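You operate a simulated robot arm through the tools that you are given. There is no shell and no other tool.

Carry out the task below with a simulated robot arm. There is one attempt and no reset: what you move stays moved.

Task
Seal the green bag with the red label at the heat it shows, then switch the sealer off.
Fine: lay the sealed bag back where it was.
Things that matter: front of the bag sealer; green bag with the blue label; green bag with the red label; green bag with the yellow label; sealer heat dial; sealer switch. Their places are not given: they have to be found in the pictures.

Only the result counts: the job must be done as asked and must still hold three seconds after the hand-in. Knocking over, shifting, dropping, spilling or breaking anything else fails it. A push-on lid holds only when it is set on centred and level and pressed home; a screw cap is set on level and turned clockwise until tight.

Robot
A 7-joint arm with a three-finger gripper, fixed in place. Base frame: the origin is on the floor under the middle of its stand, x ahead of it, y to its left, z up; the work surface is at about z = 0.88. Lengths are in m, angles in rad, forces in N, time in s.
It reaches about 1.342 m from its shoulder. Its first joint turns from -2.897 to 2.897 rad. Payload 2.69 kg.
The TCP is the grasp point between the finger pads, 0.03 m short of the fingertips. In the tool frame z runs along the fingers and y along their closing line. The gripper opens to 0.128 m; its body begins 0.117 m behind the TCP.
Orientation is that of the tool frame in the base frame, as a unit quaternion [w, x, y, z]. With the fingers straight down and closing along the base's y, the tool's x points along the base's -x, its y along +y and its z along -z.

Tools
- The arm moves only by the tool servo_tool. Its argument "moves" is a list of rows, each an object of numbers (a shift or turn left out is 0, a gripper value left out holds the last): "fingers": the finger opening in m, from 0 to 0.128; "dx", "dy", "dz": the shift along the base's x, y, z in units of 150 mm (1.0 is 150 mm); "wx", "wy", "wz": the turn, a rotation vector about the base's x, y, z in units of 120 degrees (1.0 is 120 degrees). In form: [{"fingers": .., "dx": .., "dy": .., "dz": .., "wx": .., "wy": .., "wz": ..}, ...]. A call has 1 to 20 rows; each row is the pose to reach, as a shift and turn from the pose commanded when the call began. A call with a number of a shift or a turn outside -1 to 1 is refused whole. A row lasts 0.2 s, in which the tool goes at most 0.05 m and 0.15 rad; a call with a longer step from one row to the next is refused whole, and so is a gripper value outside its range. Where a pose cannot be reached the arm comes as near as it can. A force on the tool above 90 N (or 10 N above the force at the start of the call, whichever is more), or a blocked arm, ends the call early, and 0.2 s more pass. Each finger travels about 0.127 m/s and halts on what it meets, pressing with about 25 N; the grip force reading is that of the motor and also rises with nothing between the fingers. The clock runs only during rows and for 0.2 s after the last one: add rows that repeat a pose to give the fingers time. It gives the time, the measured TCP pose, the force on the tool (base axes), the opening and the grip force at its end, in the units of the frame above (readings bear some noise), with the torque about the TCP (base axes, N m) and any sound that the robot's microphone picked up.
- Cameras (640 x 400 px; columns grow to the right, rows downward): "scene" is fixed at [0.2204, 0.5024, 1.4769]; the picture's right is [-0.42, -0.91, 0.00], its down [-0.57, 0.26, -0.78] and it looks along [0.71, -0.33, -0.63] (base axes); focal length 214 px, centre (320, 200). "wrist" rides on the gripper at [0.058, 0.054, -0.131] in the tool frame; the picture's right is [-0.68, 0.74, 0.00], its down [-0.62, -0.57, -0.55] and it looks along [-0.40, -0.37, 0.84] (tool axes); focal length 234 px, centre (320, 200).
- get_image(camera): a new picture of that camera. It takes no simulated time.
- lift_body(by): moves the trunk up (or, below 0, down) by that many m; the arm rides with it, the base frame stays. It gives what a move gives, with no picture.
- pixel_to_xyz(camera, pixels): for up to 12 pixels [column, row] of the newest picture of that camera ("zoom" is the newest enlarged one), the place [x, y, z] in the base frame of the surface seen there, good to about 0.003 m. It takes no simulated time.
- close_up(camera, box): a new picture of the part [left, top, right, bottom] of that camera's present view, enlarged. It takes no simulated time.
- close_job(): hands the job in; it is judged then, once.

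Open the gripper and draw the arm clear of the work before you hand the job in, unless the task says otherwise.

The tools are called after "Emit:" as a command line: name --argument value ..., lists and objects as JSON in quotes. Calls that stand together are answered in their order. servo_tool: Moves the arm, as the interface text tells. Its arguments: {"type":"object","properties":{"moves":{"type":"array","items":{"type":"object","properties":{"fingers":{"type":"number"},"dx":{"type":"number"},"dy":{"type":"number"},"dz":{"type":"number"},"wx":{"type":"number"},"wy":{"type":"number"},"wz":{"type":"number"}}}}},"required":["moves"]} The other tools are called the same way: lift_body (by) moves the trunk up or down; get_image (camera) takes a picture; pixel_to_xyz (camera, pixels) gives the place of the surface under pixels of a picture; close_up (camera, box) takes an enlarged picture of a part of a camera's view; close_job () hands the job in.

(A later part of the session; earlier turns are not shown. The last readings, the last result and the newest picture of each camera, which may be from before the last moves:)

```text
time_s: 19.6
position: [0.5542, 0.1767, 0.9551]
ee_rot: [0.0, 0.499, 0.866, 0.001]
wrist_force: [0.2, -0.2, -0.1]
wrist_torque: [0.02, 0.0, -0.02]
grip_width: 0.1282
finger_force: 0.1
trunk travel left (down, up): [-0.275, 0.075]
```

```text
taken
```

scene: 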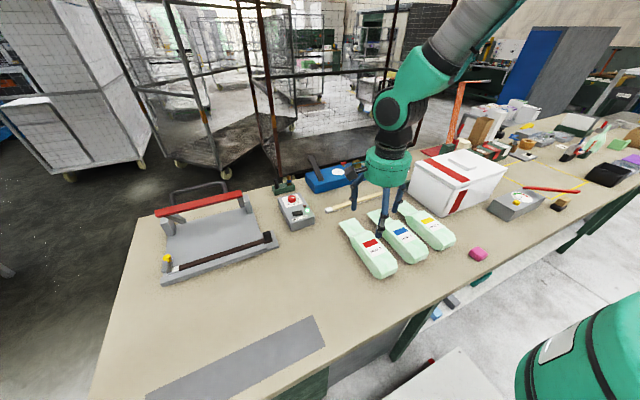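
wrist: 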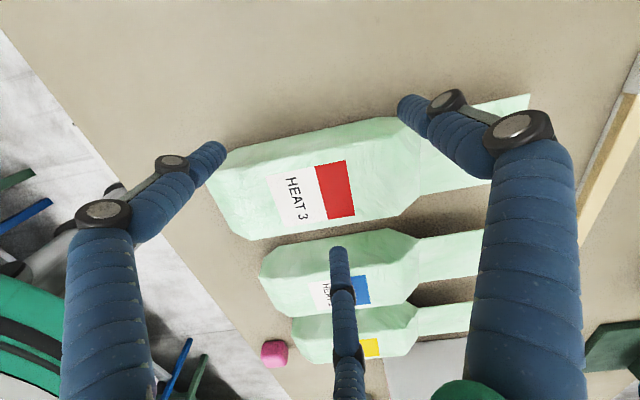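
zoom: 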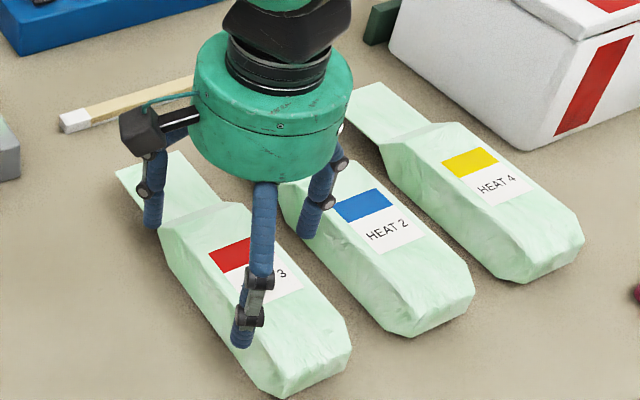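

Tips are at z≈0.925 and, by projection, each finger clears the bag and the blue neighbour. I descend the last 3.5 cm to TCP z≈0.92.

Emit:
servo_tool --moves '[{"fingers": 0.128, "dz": -0.08}, {"fingers": 0.128, "dz": -0.16}, {"fingers": 0.128, "dz": -0.225}, {"fingers": 0.128, "dz": -0.225}]'

Emit:
close_up --camera "scene" --box '[330, 180, 450, 280]'

Emit:
get_image --camera "wrist"

```text
time_s: 20.6
position: [0.5548, 0.1763, 0.9211]
ee_rot: [0.0, 0.5, 0.866, 0.0]
wrist_force: [0.1, 0.2, 0.4]
wrist_torque: [0.03, 0.0, 0.0]
grip_width: 0.128
finger_force: 0.1
trunk travel left (down, up): [-0.275, 0.075]
```

```text
4.00 times, centred on (390, 230) of scene
```

zoom: 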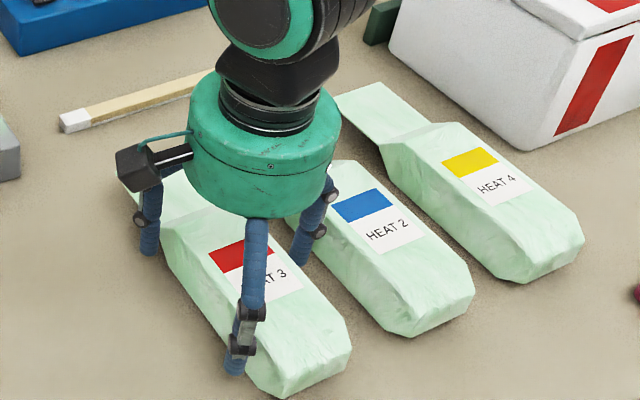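

```text
taken
```

wrist: 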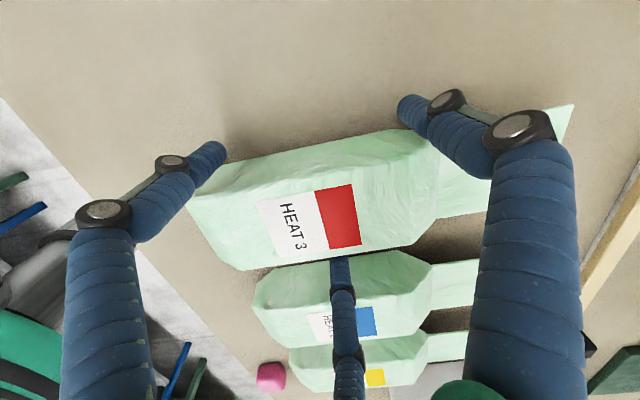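

All fingers are beside the bag with no contact force. I close in steps and check the opening.

Emit:
servo_tool --moves '[{"fingers": 0.115}, {"fingers": 0.105}, {"fingers": 0.098}, {"fingers": 0.094}, {"fingers": 0.094}]'

Emit:
close_up --camera "scene" --box '[330, 180, 450, 280]'

Emit:
get_image --camera "wrist"

```text
time_s: 21.8
position: [0.5541, 0.1762, 0.9217]
ee_rot: [0.0, 0.5, 0.866, 0.0]
wrist_force: [-0.3, -1.7, 6.9]
wrist_torque: [-0.25, 0.1, 0.05]
grip_width: 0.0966
finger_force: 24.5
trunk travel left (down, up): [-0.275, 0.075]
```

```text
4.00 times, centred on (390, 230) of scene
```

zoom: 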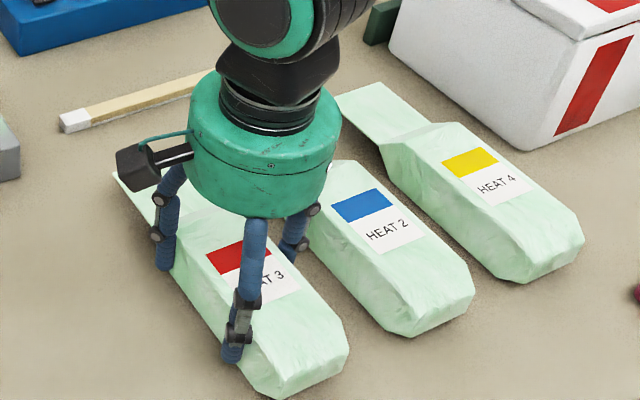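

```text
taken
```

wrist: 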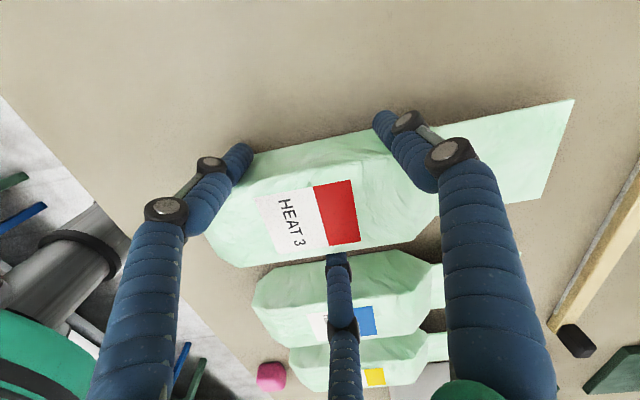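

Contact is made at opening 0.0966 with 24.5 N. I tighten a little to make sure all three fingers press, then check for bag movement.

Emit:
servo_tool --moves '[{"fingers": 0.09}, {"fingers": 0.085}, {"fingers": 0.085}, {"fingers": 0.085}]'

Emit:
close_up --camera "scene" --box '[330, 180, 450, 280]'

Emit:
get_image --camera "wrist"

```text
time_s: 22.8
position: [0.5542, 0.1767, 0.9224]
ee_rot: [-0.001, 0.5, 0.866, 0.001]
wrist_force: [1.1, -0.6, 7.7]
wrist_torque: [-0.19, 0.02, 0.04]
grip_width: 0.0969
finger_force: 25.4
trunk travel left (down, up): [-0.275, 0.075]
```

```text
4.00 times, centred on (390, 230) of scene
```

zoom: 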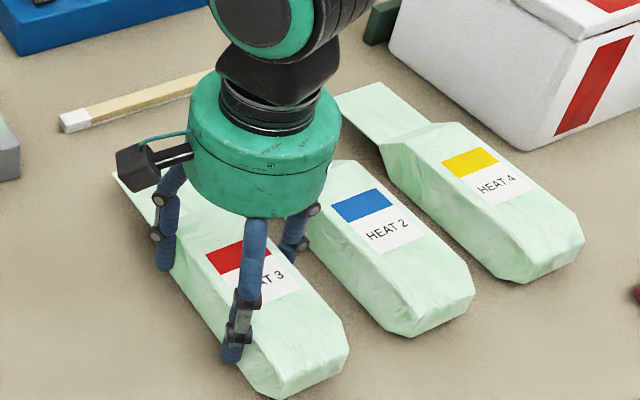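

```text
taken
```

wrist: 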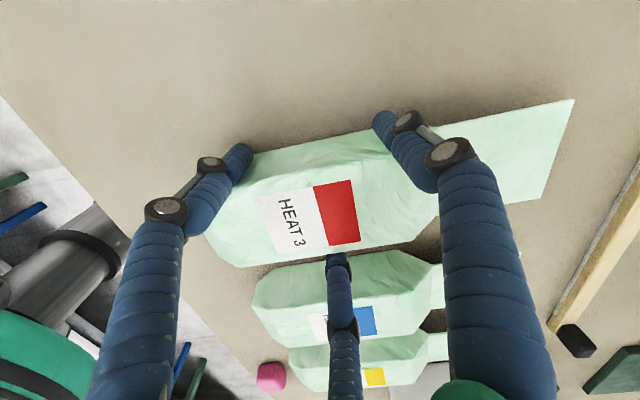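

The grip is stable at 0.097 and the bag looks unmoved. I measure its flap corners again before lifting, so I know any shift.

Emit:
get_image --camera "scene"

Emit:
close_up --camera "wrist" --box '[190, 80, 590, 290]'

Emit:
pixel_to_xyz --camera "wrist" --pixels '[[572, 102], [542, 196], [313, 185], [356, 180], [361, 243], [323, 250], [240, 262], [210, 225], [528, 198], [500, 120]]'

```text
taken
```

scene: 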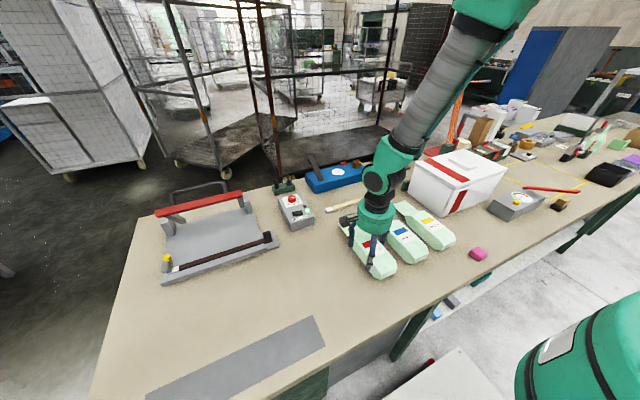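

```text
1.60 times, centred on (390, 185) of wrist
```

zoom: 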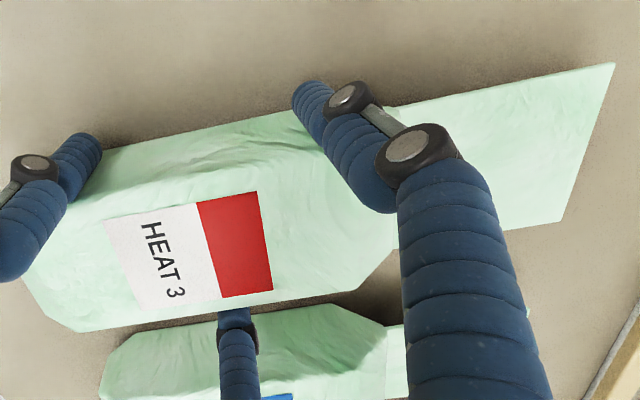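

```text
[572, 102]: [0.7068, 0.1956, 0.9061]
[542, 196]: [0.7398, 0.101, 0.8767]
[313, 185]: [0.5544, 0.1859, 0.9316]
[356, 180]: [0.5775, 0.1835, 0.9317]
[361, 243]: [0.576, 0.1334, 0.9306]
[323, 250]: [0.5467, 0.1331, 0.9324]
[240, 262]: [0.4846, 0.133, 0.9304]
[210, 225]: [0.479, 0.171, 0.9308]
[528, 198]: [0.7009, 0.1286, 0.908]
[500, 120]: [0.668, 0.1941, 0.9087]
```

The flap corner is still at about (0.707, 0.195), so the bag hasn't shifted. I lift gently by 6 cm and check the hold.

Emit:
servo_tool --moves '[{"fingers": 0.08, "dz": 0.05}, {"fingers": 0.08, "dz": 0.12}, {"fingers": 0.08, "dz": 0.22}, {"fingers": 0.08, "dz": 0.32}, {"fingers": 0.08, "dz": 0.4}, {"fingers": 0.08, "dz": 0.4}]'

Emit:
close_up --camera "scene" --box '[310, 160, 450, 280]'

Emit:
get_image --camera "wrist"

```text
time_s: 24.2
position: [0.5548, 0.1768, 0.9812]
ee_rot: [0.0, 0.5, 0.866, -0.001]
wrist_force: [0.0, -0.4, -1.4]
wrist_torque: [0.02, 0.0, 0.0]
grip_width: 0.0965
finger_force: 24.7
trunk travel left (down, up): [-0.275, 0.075]
```

```text
3.33 times, centred on (380, 220) of scene
```

zoom: 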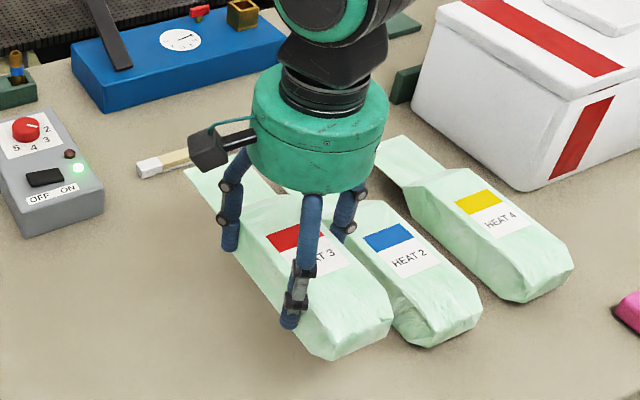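

```text
taken
```

wrist: 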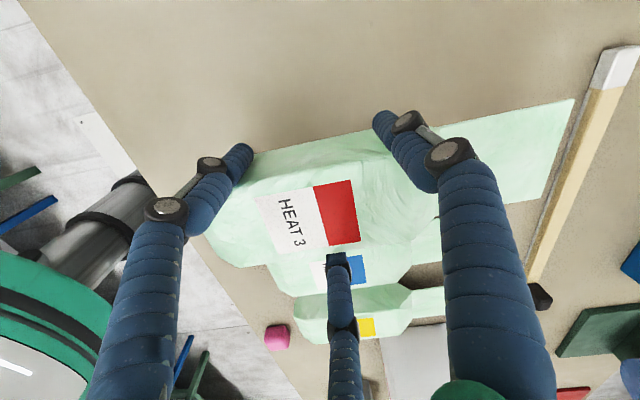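

The bag is up and level in the grip. I carry it toward +y in front of the sealer, at the same x.

Emit:
servo_tool --moves '[{"fingers": 0.08, "dy": 0.1}, {"fingers": 0.08, "dy": 0.3}, {"fingers": 0.08, "dy": 0.5}, {"fingers": 0.08, "dy": 0.7}, {"fingers": 0.08, "dy": 0.9}, {"fingers": 0.08, "dy": 0.99}, {"fingers": 0.08, "dy": 0.99}]'

Emit:
servo_tool --moves '[{"fingers": 0.08, "dy": 0.1}, {"fingers": 0.08, "dy": 0.3}, {"fingers": 0.08, "dy": 0.5}, {"fingers": 0.08, "dy": 0.7}, {"fingers": 0.08, "dy": 0.9}, {"fingers": 0.08, "dy": 0.99}, {"fingers": 0.08, "dy": 0.99}]'

Emit:
get_image --camera "scene"

Emit:
get_image --camera "wrist"

```text
time_s: 25.8
position: [0.5538, 0.3264, 0.9817]
ee_rot: [0.0, 0.5, 0.866, 0.0]
wrist_force: [0.5, -0.3, -0.7]
wrist_torque: [-0.01, 0.02, 0.01]
grip_width: 0.0968
finger_force: 24.8
trunk travel left (down, up): [-0.275, 0.075]
```

```text
time_s: 27.4
position: [0.5552, 0.4753, 0.982]
ee_rot: [0.0, 0.5, 0.866, 0.0]
wrist_force: [1.0, -0.4, -0.5]
wrist_torque: [0.01, 0.01, -0.02]
grip_width: 0.0965
finger_force: 24.5
trunk travel left (down, up): [-0.275, 0.075]
```

```text
taken
```

scene: 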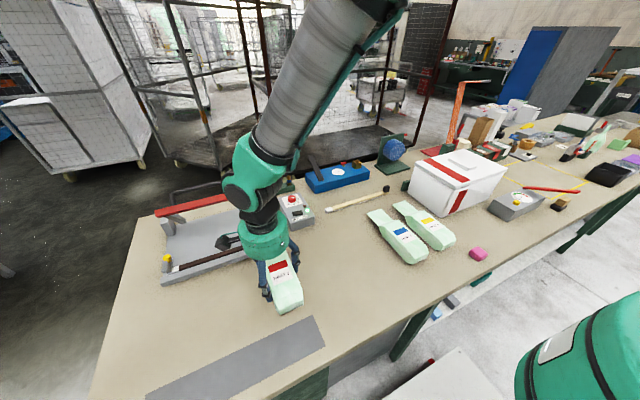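

```text
taken
```

wrist: 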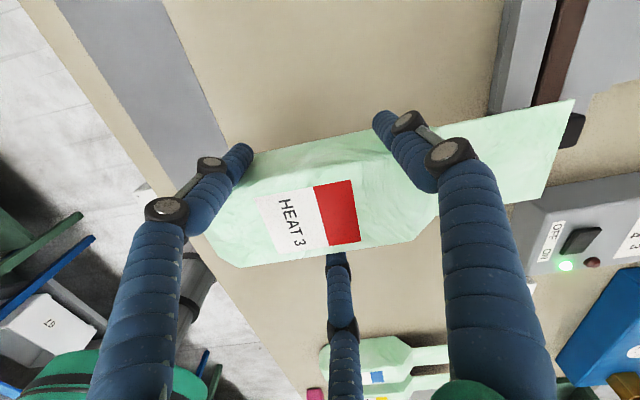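

The bag rides steadily at y≈0.475. I check the grey sheet on the table at scene (240,360) for height and place, since the bag's rear will come near it.

Emit:
pixel_to_xyz --camera "scene" --pixels '[[240, 360], [310, 320], [325, 345], [200, 372], [150, 395], [250, 340], [230, 300], [265, 300], [165, 280], [275, 246], [164, 262], [266, 236]]'

Emit:
close_up --camera "scene" --box '[150, 180, 290, 290]'

```text
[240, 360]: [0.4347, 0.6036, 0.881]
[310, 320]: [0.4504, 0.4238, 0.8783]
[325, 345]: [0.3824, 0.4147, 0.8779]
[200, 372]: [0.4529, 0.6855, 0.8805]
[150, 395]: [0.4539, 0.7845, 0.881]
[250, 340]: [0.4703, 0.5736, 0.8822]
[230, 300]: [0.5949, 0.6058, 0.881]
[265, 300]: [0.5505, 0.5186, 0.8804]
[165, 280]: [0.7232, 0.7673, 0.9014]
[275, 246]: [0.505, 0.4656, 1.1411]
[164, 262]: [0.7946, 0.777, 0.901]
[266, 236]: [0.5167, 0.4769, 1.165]
```

```text
3.64 times, centred on (220, 235) of scene
```

zoom: 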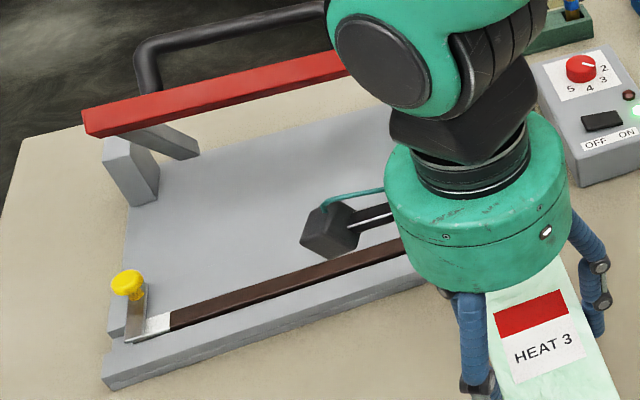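

The grey sheet is flat and clear. I move the bag to y≈0.6235, then +7 cm in x so its flap crosses above the strip.

Emit:
servo_tool --moves '[{"fingers": 0.08, "dy": 0.1}, {"fingers": 0.08, "dy": 0.3}, {"fingers": 0.08, "dy": 0.5}, {"fingers": 0.08, "dy": 0.7}, {"fingers": 0.08, "dy": 0.9}, {"fingers": 0.08, "dy": 0.985}, {"fingers": 0.08, "dy": 0.985, "dx": 0.15}, {"fingers": 0.08, "dy": 0.985, "dx": 0.35}, {"fingers": 0.08, "dy": 0.985, "dx": 0.46}, {"fingers": 0.08, "dy": 0.985, "dx": 0.46}]'

Emit:
get_image --camera "wrist"

Emit:
close_up --camera "scene" --box '[150, 180, 290, 290]'

```text
time_s: 29.6
position: [0.624, 0.6222, 0.9813]
ee_rot: [0.0, 0.501, 0.866, -0.001]
wrist_force: [-0.5, -0.4, -1.3]
wrist_torque: [0.04, 0.01, 0.01]
grip_width: 0.0969
finger_force: 25.3
trunk travel left (down, up): [-0.275, 0.075]
```

```text
taken
```

wrist: 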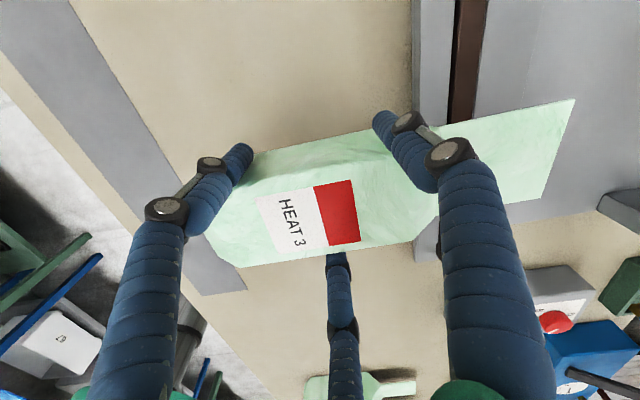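

```text
3.64 times, centred on (220, 235) of scene
```

zoom: 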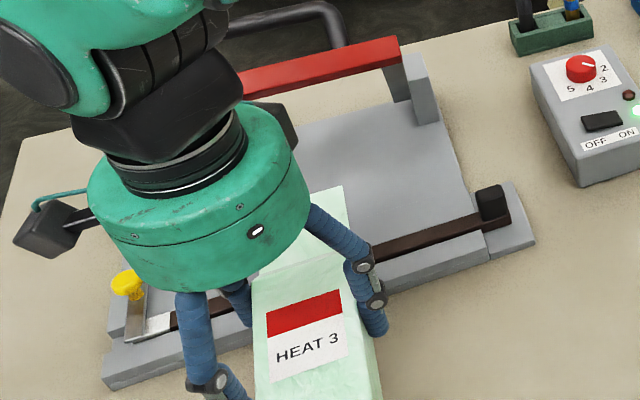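

The flap now spans over the strip. I measure the flap corners and the sealer's front edge and strip from this view.

Emit:
pixel_to_xyz --camera "wrist" --pixels '[[571, 103], [543, 195], [418, 40], [450, 40], [482, 40], [466, 60], [412, 80], [428, 240], [440, 130], [415, 100], [530, 110], [520, 185]]'

Emit:
close_up --camera "wrist" --box '[380, 0, 580, 140]'

```text
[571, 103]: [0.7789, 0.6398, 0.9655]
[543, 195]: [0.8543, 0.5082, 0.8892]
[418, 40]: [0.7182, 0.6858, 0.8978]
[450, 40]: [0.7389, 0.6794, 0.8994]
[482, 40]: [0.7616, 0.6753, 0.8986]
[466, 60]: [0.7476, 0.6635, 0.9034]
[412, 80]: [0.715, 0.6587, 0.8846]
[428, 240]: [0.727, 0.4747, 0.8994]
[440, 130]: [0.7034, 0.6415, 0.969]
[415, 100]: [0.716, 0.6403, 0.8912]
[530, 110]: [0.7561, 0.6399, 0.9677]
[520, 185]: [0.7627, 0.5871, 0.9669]
```

```text
2.86 times, centred on (480, 70) of wrist
```

zoom: 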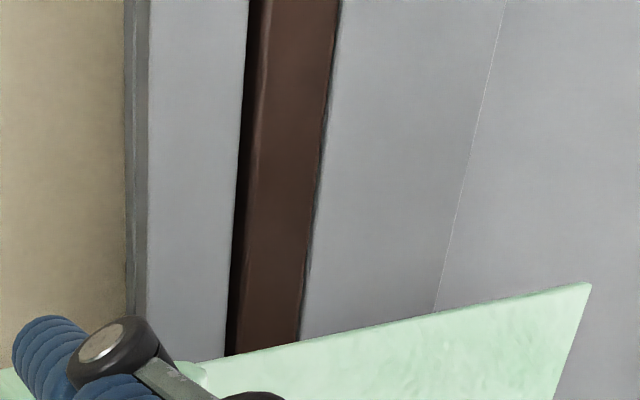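

The flap ends at x≈0.778 and crosses the strip (x 0.740–0.757); the shoulder stays at ≈0.705, clear of the base front (0.717). I lower the bag to the table.

Emit:
servo_tool --moves '[{"fingers": 0.08, "dz": -0.1}, {"fingers": 0.08, "dz": -0.2}, {"fingers": 0.08, "dz": -0.28}, {"fingers": 0.08, "dz": -0.34}, {"fingers": 0.08, "dz": -0.38}, {"fingers": 0.08, "dz": -0.395}, {"fingers": 0.08, "dz": -0.395}]'

Emit:
get_image --camera "wrist"

Emit:
close_up --camera "scene" --box '[150, 200, 310, 320]'

```text
time_s: 31.2
position: [0.6238, 0.6216, 0.9214]
ee_rot: [0.0, 0.499, 0.866, 0.0]
wrist_force: [-0.2, -1.3, -1.8]
wrist_torque: [-0.01, -0.03, 0.01]
grip_width: 0.097
finger_force: 25.4
trunk travel left (down, up): [-0.275, 0.075]
```

```text
taken
```

wrist: 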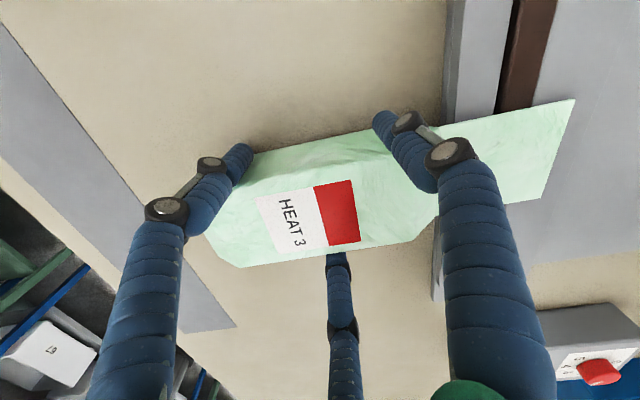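

```text
3.33 times, centred on (230, 260) of scene
```

zoom: 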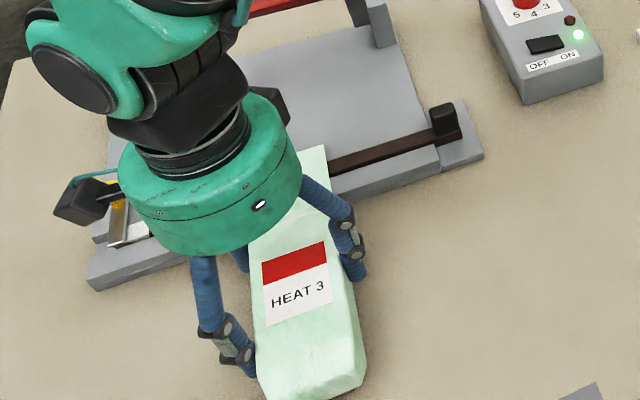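

No table contact yet (force z still −1.8 N). I lower in millimetre steps until contact shows.

Emit:
servo_tool --moves '[{"fingers": 0.08, "dz": -0.007}, {"fingers": 0.08, "dz": -0.013}, {"fingers": 0.08, "dz": -0.013}]'

```text
time_s: 32.0
position: [0.6241, 0.6222, 0.9212]
ee_rot: [0.001, 0.501, 0.866, 0.001]
wrist_force: [-0.6, -1.5, 14.2]
wrist_torque: [-0.83, 0.33, -0.01]
grip_width: 0.0966
finger_force: 25.3
trunk travel left (down, up): [-0.275, 0.075]
```

Contact reached (14 N). I ease up slightly, then open the fingers gradually to release the bag.

Emit:
servo_tool --moves '[{"fingers": 0.08, "dz": 0.004}, {"fingers": 0.096, "dz": 0.004}, {"fingers": 0.1, "dz": 0.004}, {"fingers": 0.105, "dz": 0.004}, {"fingers": 0.115, "dz": 0.004}, {"fingers": 0.128, "dz": 0.004}, {"fingers": 0.128, "dz": 0.004}]'

Emit:
get_image --camera "wrist"

Emit:
close_up --camera "scene" --box '[150, 200, 310, 320]'

```text
time_s: 33.6
position: [0.6231, 0.6224, 0.9206]
ee_rot: [0.0, 0.5, 0.866, 0.0]
wrist_force: [-0.9, -0.2, -0.1]
wrist_torque: [-0.03, 0.02, -0.04]
grip_width: 0.1277
finger_force: 0.0
trunk travel left (down, up): [-0.275, 0.075]
```

```text
taken
```

wrist: 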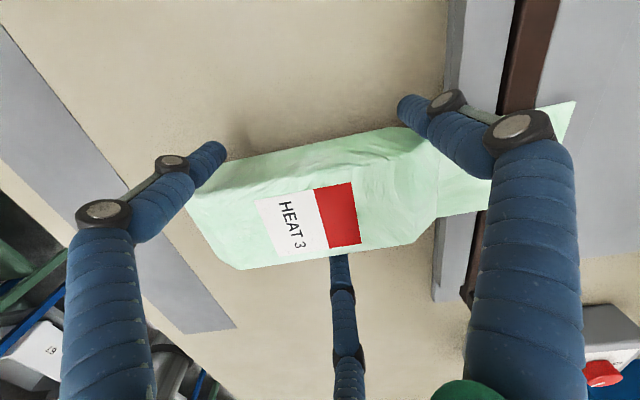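

```text
3.33 times, centred on (230, 260) of scene
```

zoom: 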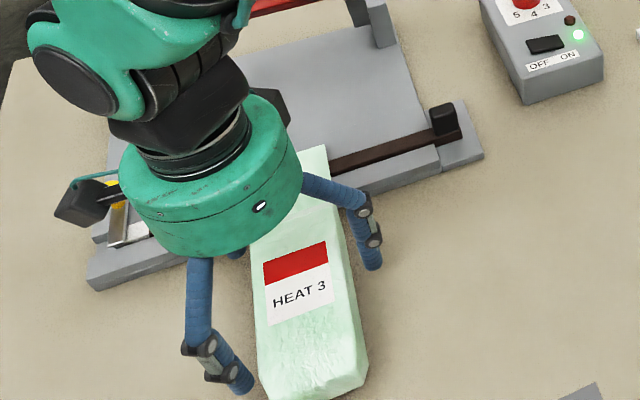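

The bag rests with its flap across the strip. I raise the hand straight up clear of it.

Emit:
servo_tool --moves '[{"fingers": 0.128, "dz": 0.1}, {"fingers": 0.128, "dz": 0.3}, {"fingers": 0.128, "dz": 0.6}, {"fingers": 0.128, "dz": 0.85}, {"fingers": 0.128, "dz": 1.0}, {"fingers": 0.1, "dz": 1.0}]'

Emit:
servo_tool --moves '[{"fingers": 0.08, "dz": 0.25, "wz": -0.06}, {"fingers": 0.08, "dz": 0.5, "wz": -0.12}, {"fingers": 0.08, "dz": 0.75, "wz": -0.18}, {"fingers": 0.08, "dz": 1.0, "wz": -0.25}, {"fingers": 0.08, "dz": 1.0, "wz": -0.25}]'

Emit:
get_image --camera "wrist"

Emit:
get_image --camera "scene"

```text
time_s: 35.0
position: [0.6237, 0.6219, 1.0708]
ee_rot: [0.0, 0.5, 0.866, 0.0]
wrist_force: [-0.4, -0.4, -0.2]
wrist_torque: [-0.01, 0.03, 0.02]
grip_width: 0.0999
finger_force: 0.1
trunk travel left (down, up): [-0.275, 0.075]
```

```text
time_s: 36.2
position: [0.6243, 0.6231, 1.2217]
ee_rot: [0.0, 0.707, 0.707, 0.0]
wrist_force: [0.4, 0.3, 0.2]
wrist_torque: [0.03, -0.04, -0.01]
grip_width: 0.0801
finger_force: 0.0
trunk travel left (down, up): [-0.275, 0.075]
```

```text
taken
```

wrist: 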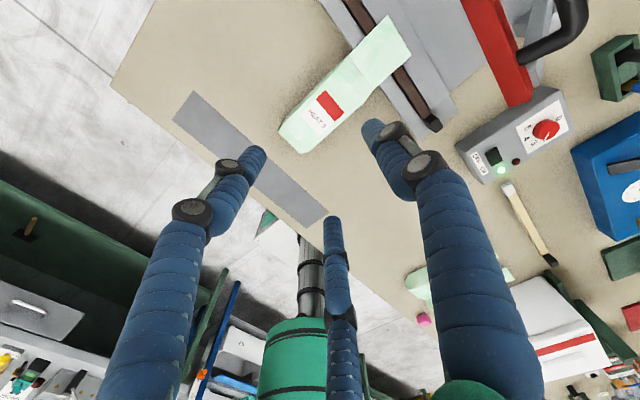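

```text
taken
```

scene: 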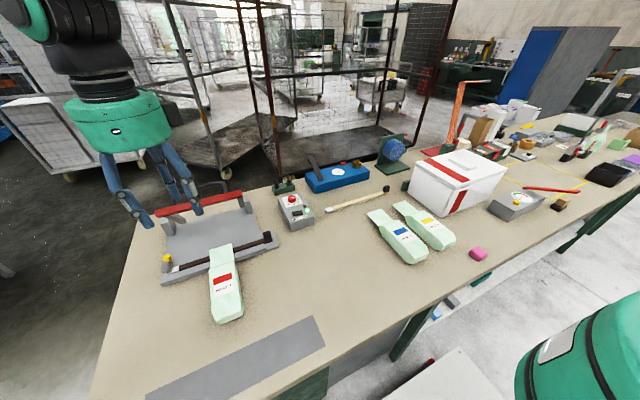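

The bag lies straight in front of the sealer with its flap over the strip. I zoom in on the bag and on the jaw and handle for geometry.

Emit:
close_up --camera "scene" --box '[160, 190, 290, 330]'

Emit:
pixel_to_xyz --camera "scene" --pixels '[[211, 249], [231, 245], [215, 265], [238, 263], [217, 317], [243, 316], [222, 290], [262, 237], [180, 266]]'

Emit:
close_up --camera "wrist" --box '[420, 0, 620, 125]'

Emit:
pixel_to_xyz --camera "wrist" --pixels '[[535, 50], [560, 40], [575, 30], [583, 20], [500, 60], [520, 100], [480, 20], [545, 60], [512, 45], [570, 8], [525, 88], [548, 12]]'

```text
2.86 times, centred on (225, 260) of scene
```

zoom: 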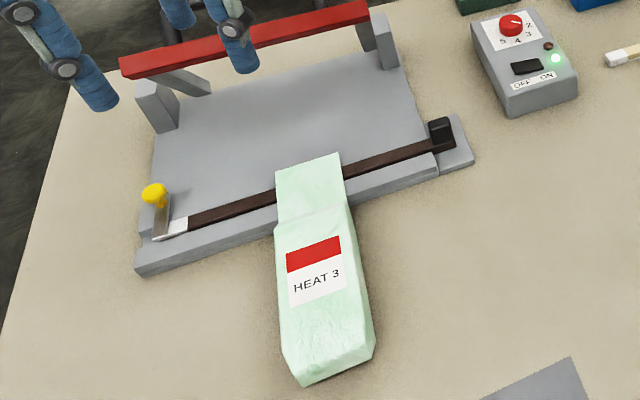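

```text
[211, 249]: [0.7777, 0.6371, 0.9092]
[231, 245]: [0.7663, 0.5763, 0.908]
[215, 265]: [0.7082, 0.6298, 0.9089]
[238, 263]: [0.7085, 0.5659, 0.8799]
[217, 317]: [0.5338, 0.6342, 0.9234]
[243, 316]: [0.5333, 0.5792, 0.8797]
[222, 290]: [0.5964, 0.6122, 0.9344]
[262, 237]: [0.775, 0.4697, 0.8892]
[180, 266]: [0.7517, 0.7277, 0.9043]
```

```text
3.20 times, centred on (520, 62) of wrist
```

zoom: 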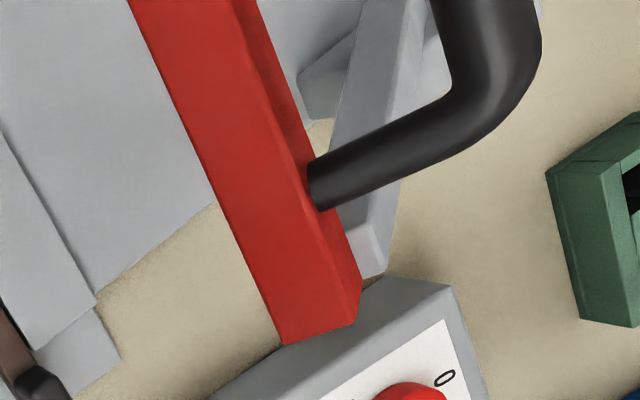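

```text
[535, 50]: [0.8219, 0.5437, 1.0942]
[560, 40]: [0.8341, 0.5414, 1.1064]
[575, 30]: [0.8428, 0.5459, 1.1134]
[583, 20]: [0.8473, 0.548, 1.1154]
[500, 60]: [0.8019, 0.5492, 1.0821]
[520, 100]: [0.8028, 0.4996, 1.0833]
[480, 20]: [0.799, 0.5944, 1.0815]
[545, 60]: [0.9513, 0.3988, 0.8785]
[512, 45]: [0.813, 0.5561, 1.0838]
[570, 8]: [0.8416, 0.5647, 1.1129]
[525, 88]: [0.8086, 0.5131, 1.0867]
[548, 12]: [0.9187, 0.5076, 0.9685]
```

The bag is placed well (flap y 0.576–0.637, over the strip). I move the hand above the handle at about (0.85, 0.615, 1.22) to see it from closer.

Emit:
servo_tool --moves '[{"fingers": 0.07, "dx": 0.25}, {"fingers": 0.07, "dx": 0.5}, {"fingers": 0.07, "dx": 0.75}, {"fingers": 0.07, "dx": 1.0, "dy": -0.05}, {"fingers": 0.07, "dx": 1.0, "dy": -0.05}]'

Emit:
servo_tool --moves '[{"fingers": 0.07, "dx": 0.25}, {"fingers": 0.07, "dx": 0.5}, {"fingers": 0.07, "dx": 0.5}]'

Emit:
get_image --camera "wrist"

Emit:
get_image --camera "scene"

```text
time_s: 37.4
position: [0.7742, 0.6143, 1.2233]
ee_rot: [0.0, 0.707, 0.707, 0.0]
wrist_force: [0.9, -0.3, 0.8]
wrist_torque: [0.04, 0.05, -0.01]
grip_width: 0.0703
finger_force: 0.0
trunk travel left (down, up): [-0.275, 0.075]
```

```text
time_s: 38.2
position: [0.8487, 0.614, 1.2222]
ee_rot: [0.001, 0.707, 0.708, 0.0]
wrist_force: [1.0, 0.1, 0.3]
wrist_torque: [0.02, 0.07, 0.02]
grip_width: 0.0698
finger_force: 0.0
trunk travel left (down, up): [-0.275, 0.075]
```

```text
taken
```

wrist: 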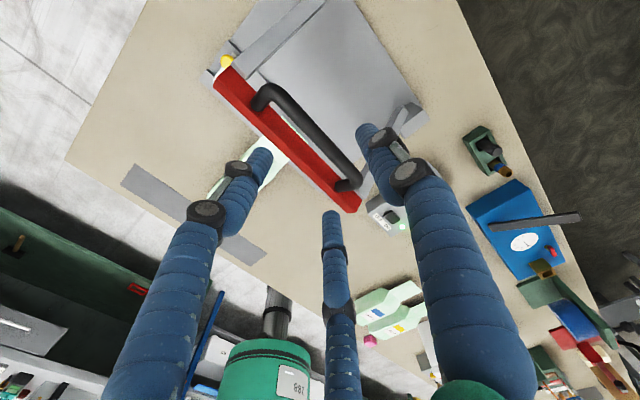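

```text
taken
```

scene: 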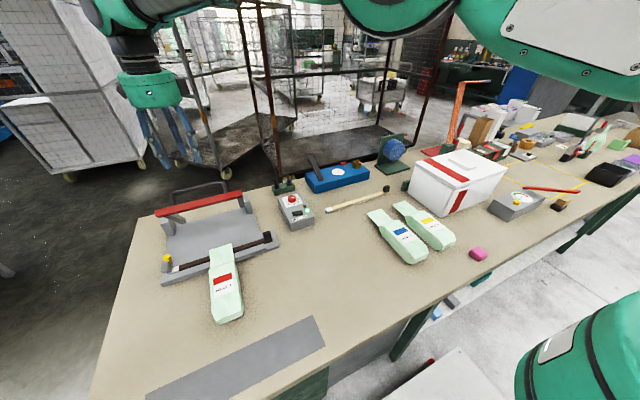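

The handle rod is clearly visible in the wrist view from (262,95) to (355,180). I zoom there and measure rod, bar and arm points.

Emit:
close_up --camera "wrist" --box '[200, 50, 440, 220]'

Emit:
pixel_to_xyz --camera "wrist" --pixels '[[275, 91], [300, 114], [315, 130], [330, 145], [350, 170], [262, 105], [345, 186], [300, 150], [330, 185], [230, 85], [405, 120], [360, 205]]'

Emit:
pixel_to_xyz --camera "wrist" --pixels '[[310, 117], [313, 122], [306, 126], [302, 130], [305, 108], [297, 120], [323, 128], [285, 140], [270, 125], [372, 185], [365, 192], [413, 118]]'

```text
2.35 times, centred on (320, 135) of wrist
```

zoom: 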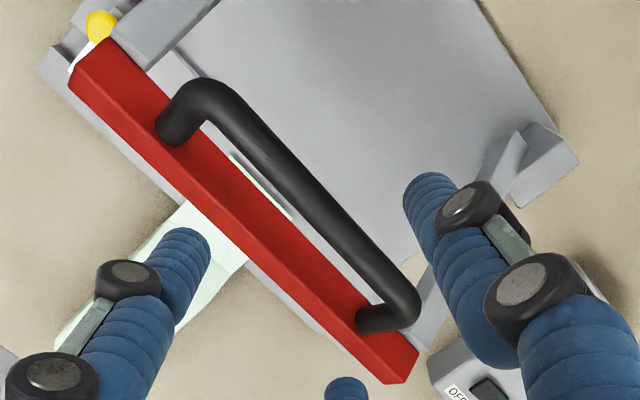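

```text
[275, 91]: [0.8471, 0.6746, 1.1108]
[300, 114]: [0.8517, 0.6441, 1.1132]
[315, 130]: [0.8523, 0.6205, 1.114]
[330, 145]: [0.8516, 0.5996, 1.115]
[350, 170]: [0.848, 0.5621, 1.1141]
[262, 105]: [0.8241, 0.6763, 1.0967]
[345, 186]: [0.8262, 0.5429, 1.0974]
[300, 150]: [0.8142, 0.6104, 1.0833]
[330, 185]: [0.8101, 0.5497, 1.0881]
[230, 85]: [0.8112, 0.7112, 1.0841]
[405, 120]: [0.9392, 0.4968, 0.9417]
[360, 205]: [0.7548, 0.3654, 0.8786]
```

```text
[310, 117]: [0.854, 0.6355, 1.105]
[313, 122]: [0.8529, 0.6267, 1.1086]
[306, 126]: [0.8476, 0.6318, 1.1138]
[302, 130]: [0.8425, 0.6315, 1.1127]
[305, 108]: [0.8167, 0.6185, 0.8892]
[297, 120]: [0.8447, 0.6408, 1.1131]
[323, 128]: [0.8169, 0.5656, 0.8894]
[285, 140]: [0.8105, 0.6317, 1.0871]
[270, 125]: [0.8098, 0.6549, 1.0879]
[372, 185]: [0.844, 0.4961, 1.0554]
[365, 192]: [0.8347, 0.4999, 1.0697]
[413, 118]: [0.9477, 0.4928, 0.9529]
```

The rod centre is about (0.846, y 0.545–0.677, 1.105), radius ≈0.008; the hinge lies near (0.935, 0.935). I'll straddle the rod at its middle: first down to tips just above the rod for a check.

Emit:
servo_tool --moves '[{"fingers": 0.06, "dx": -0.05, "dy": -0.02, "dz": -0.15}, {"fingers": 0.06, "dx": -0.05, "dy": -0.02, "dz": -0.35}, {"fingers": 0.06, "dx": -0.05, "dy": -0.02, "dz": -0.45}, {"fingers": 0.06, "dx": -0.05, "dy": -0.02, "dz": -0.45}]'

Emit:
close_up --camera "wrist" --box '[220, 70, 420, 230]'

Emit:
close_up --camera "scene" --box '[130, 130, 270, 250]'

```text
time_s: 39.2
position: [0.8405, 0.6114, 1.1545]
ee_rot: [0.0, 0.707, 0.707, 0.0]
wrist_force: [0.2, -0.2, 0.8]
wrist_torque: [0.01, 0.0, -0.01]
grip_width: 0.0598
finger_force: 0.0
trunk travel left (down, up): [-0.275, 0.075]
```

```text
2.50 times, centred on (320, 150) of wrist
```

zoom: 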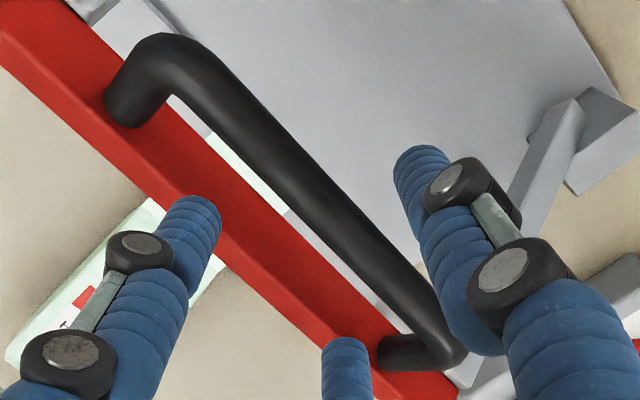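

```text
3.33 times, centred on (200, 190) of scene
```

zoom: 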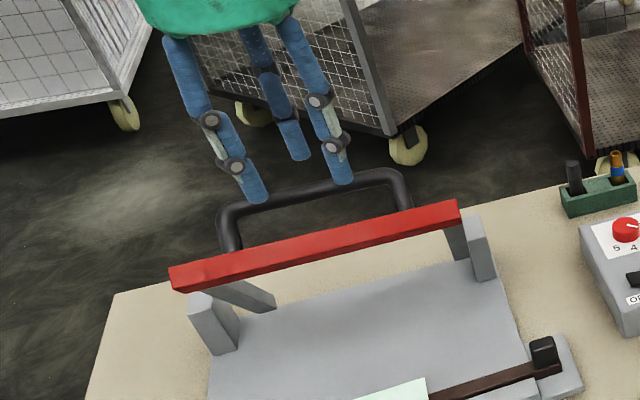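

The fingers straddle the rod line: two on the front, one behind. I check the rod's location again from this closer view.

Emit:
close_up --camera "wrist" --box '[220, 70, 420, 230]'

Emit:
pixel_to_xyz --camera "zoom" --pixels '[[320, 190], [310, 205], [300, 222], [292, 232], [330, 180], [345, 225], [250, 140], [380, 270], [230, 260], [265, 235], [300, 265], [245, 200]]'

```text
2.50 times, centred on (320, 150) of wrist
```

zoom: 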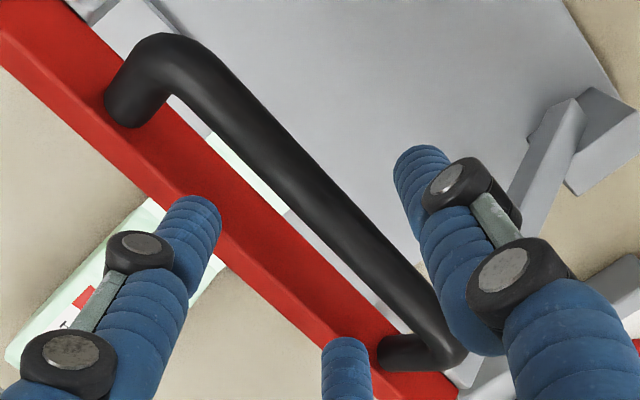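

```text
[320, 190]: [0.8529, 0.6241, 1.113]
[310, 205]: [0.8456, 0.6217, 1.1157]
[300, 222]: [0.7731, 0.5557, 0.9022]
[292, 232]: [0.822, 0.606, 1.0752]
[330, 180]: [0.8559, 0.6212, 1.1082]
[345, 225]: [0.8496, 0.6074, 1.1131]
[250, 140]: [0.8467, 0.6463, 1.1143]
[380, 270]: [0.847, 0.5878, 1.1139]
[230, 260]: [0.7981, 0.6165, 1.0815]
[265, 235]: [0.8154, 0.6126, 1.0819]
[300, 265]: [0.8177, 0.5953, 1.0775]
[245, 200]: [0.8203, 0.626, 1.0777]
```

Rod centre refined to (0.8475, 1.107). I lower the fingers around it to TCP z≈1.125.

Emit:
servo_tool --moves '[{"fingers": 0.06, "dx": 0.01, "dz": -0.07}, {"fingers": 0.06, "dx": 0.01, "dz": -0.14}, {"fingers": 0.06, "dx": 0.01, "dz": -0.195}, {"fingers": 0.06, "dx": 0.01, "dz": -0.195}]'

Emit:
close_up --camera "wrist" --box '[220, 70, 420, 230]'

Emit:
close_up --camera "scene" --box '[160, 150, 240, 220]'

```text
time_s: 40.2
position: [0.8418, 0.6121, 1.1243]
ee_rot: [0.0, 0.706, 0.708, 0.001]
wrist_force: [-0.2, 0.0, 0.0]
wrist_torque: [-0.01, 0.02, 0.0]
grip_width: 0.0601
finger_force: 0.1
trunk travel left (down, up): [-0.275, 0.075]
```

```text
2.50 times, centred on (320, 150) of wrist
```

zoom: 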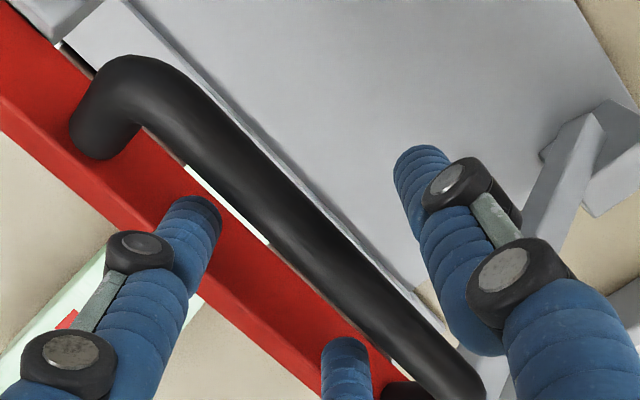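

```text
5.71 times, centred on (200, 185) of scene
```

zoom: 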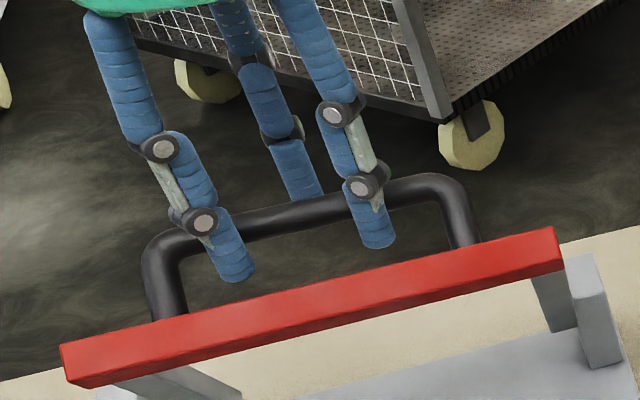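

The fingers straddle the rod without touching the bar. I close gently on the rod.

Emit:
servo_tool --moves '[{"fingers": 0.045}, {"fingers": 0.035}, {"fingers": 0.025}, {"fingers": 0.02}, {"fingers": 0.015}, {"fingers": 0.015}]'

Emit:
close_up --camera "scene" --box '[160, 150, 240, 220]'

Emit:
close_up --camera "wrist" --box '[220, 70, 420, 230]'

```text
time_s: 41.6
position: [0.8402, 0.6099, 1.1243]
ee_rot: [-0.001, 0.707, 0.707, -0.002]
wrist_force: [-16.9, -15.4, -3.6]
wrist_torque: [-0.28, 0.34, -0.31]
grip_width: 0.0251
finger_force: 44.6
trunk travel left (down, up): [-0.275, 0.075]
```

```text
5.71 times, centred on (200, 185) of scene
```

zoom: 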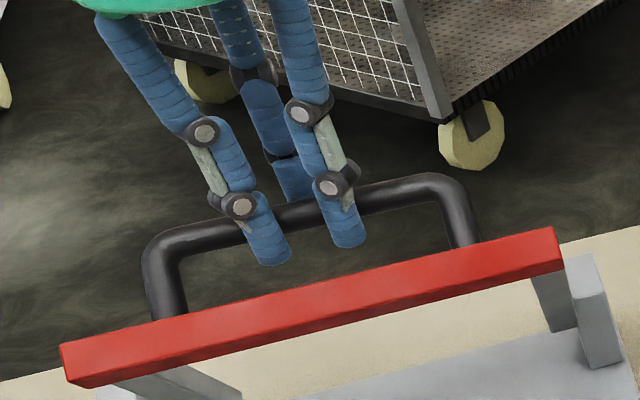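

```text
2.50 times, centred on (320, 150) of wrist
```

zoom: 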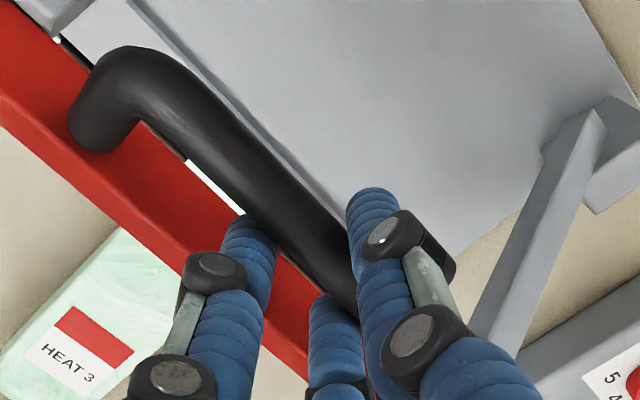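

The grip reads side loads of ~17 N, so I loosen the fingers a little to hold the rod captive without squeezing it.

Emit:
servo_tool --moves '[{"fingers": 0.032}, {"fingers": 0.032}, {"fingers": 0.032}]'

Emit:
get_image --camera "scene"

```text
time_s: 42.4
position: [0.8425, 0.6125, 1.1256]
ee_rot: [0.0, 0.707, 0.707, 0.001]
wrist_force: [-6.7, 4.0, 0.8]
wrist_torque: [0.08, 0.15, -0.16]
grip_width: 0.0315
finger_force: 0.1
trunk travel left (down, up): [-0.275, 0.075]
```

```text
taken
```

scene: 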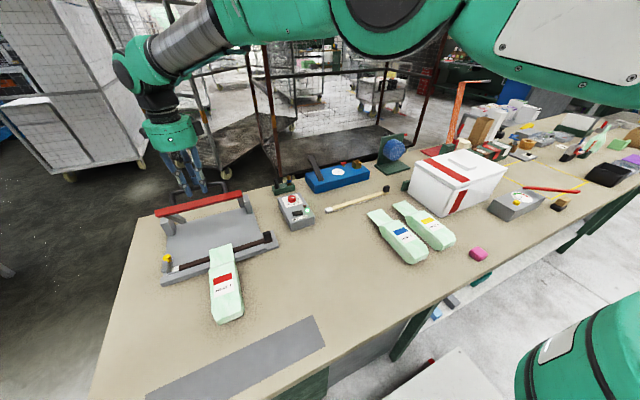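

The rod is held captive with little load. I now pull the jaw forward and down along its arc by about 10° and watch the forces.

Emit:
servo_tool --moves '[{"fingers": 0.032, "dx": -0.05, "dz": -0.022}, {"fingers": 0.032, "dx": -0.1, "dz": -0.05}, {"fingers": 0.032, "dx": -0.15, "dz": -0.082}, {"fingers": 0.032, "dx": -0.2, "dz": -0.119}, {"fingers": 0.032, "dx": -0.2, "dz": -0.119}]'

Emit:
close_up --camera "scene" --box '[150, 150, 270, 250]'

Emit:
get_image --camera "wrist"

```text
time_s: 43.6
position: [0.8116, 0.611, 1.1056]
ee_rot: [-0.001, 0.707, 0.707, 0.0]
wrist_force: [2.5, -1.0, -1.0]
wrist_torque: [-0.03, -0.03, -0.03]
grip_width: 0.0336
finger_force: 1.0
trunk travel left (down, up): [-0.275, 0.075]
```

```text
4.00 times, centred on (210, 200) of scene
```

zoom: 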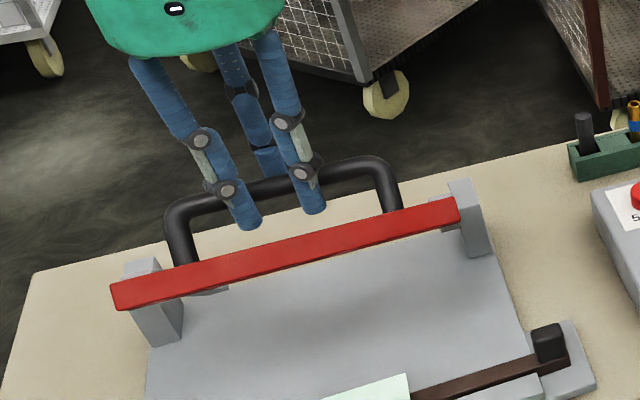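

```text
taken
```

wrist: 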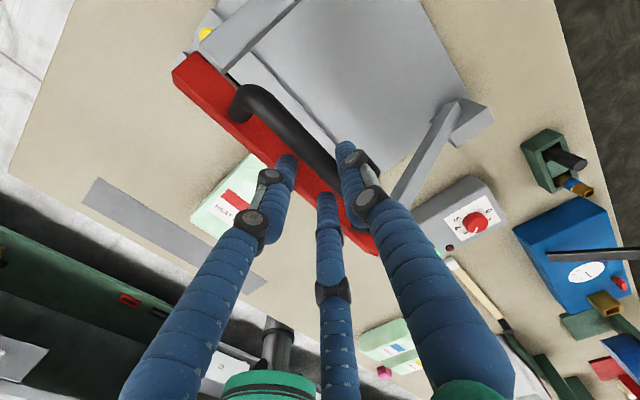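

The jaw follows with only ~2.5 N. I measure the rod and bar again to refine the hinge.

Emit:
pixel_to_xyz --camera "wrist" --pixels '[[262, 100], [275, 115], [285, 125], [255, 95], [270, 105], [300, 135], [238, 110], [200, 75], [220, 105], [370, 245], [430, 130], [345, 215]]'

Emit:
close_up --camera "wrist" --box '[160, 40, 400, 260]'

Emit:
get_image --camera "scene"

Emit:
pixel_to_xyz --camera "scene" --pixels '[[205, 199], [247, 191], [172, 221], [178, 223], [200, 217], [230, 208], [265, 199], [250, 203], [272, 205], [267, 200], [172, 222], [196, 211]]'

```text
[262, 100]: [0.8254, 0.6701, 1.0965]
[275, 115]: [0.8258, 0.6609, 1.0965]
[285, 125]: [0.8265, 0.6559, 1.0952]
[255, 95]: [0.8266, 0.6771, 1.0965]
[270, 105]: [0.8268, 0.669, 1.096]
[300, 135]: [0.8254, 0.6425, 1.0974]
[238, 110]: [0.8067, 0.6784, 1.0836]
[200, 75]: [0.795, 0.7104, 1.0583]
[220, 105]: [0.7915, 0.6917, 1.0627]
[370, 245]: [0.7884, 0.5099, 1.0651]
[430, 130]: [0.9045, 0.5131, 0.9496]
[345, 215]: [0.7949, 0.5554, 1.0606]
```

```text
1.82 times, centred on (280, 150) of wrist
```

zoom: 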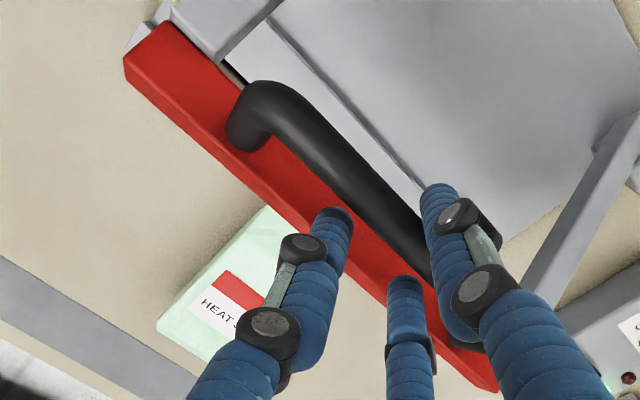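

```text
taken
```

scene: 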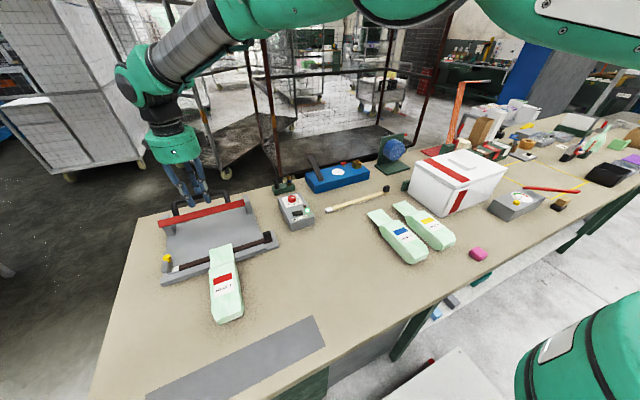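

```text
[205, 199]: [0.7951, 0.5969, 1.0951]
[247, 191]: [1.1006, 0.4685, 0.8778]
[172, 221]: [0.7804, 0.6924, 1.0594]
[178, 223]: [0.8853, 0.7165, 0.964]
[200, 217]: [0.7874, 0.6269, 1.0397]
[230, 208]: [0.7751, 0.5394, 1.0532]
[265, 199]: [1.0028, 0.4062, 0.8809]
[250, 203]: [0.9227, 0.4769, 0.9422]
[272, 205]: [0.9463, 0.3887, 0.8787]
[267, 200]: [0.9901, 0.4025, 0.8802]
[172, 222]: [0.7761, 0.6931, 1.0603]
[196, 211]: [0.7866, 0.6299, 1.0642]
```

The motion agrees with the hinge estimate. I continue along the arc another 20°.

Emit:
servo_tool --moves '[{"fingers": 0.032, "dx": -0.043, "dz": -0.034}, {"fingers": 0.032, "dx": -0.086, "dz": -0.071}, {"fingers": 0.032, "dx": -0.127, "dz": -0.11}, {"fingers": 0.032, "dx": -0.167, "dz": -0.15}, {"fingers": 0.032, "dx": -0.204, "dz": -0.192}, {"fingers": 0.032, "dx": -0.239, "dz": -0.235}, {"fingers": 0.032, "dx": -0.273, "dz": -0.28}, {"fingers": 0.032, "dx": -0.305, "dz": -0.327}, {"fingers": 0.032, "dx": -0.305, "dz": -0.327}]'

Emit:
close_up --camera "scene" --box '[140, 170, 300, 290]'

Emit:
get_image --camera "wrist"

```text
time_s: 45.6
position: [0.7666, 0.6111, 1.0564]
ee_rot: [-0.001, 0.708, 0.707, 0.0]
wrist_force: [2.9, 1.2, 1.6]
wrist_torque: [-0.01, -0.08, 0.05]
grip_width: 0.0345
finger_force: 1.7
trunk travel left (down, up): [-0.275, 0.075]
```

```text
3.33 times, centred on (220, 230) of scene
```

zoom: 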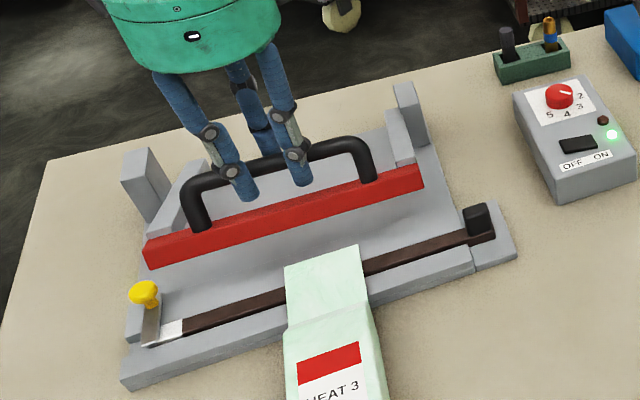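

```text
taken
```

wrist: 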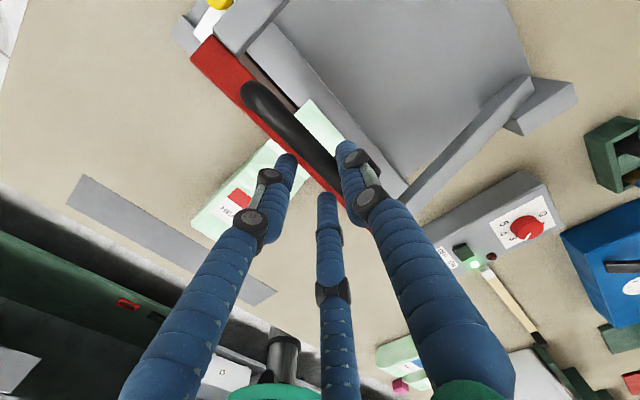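

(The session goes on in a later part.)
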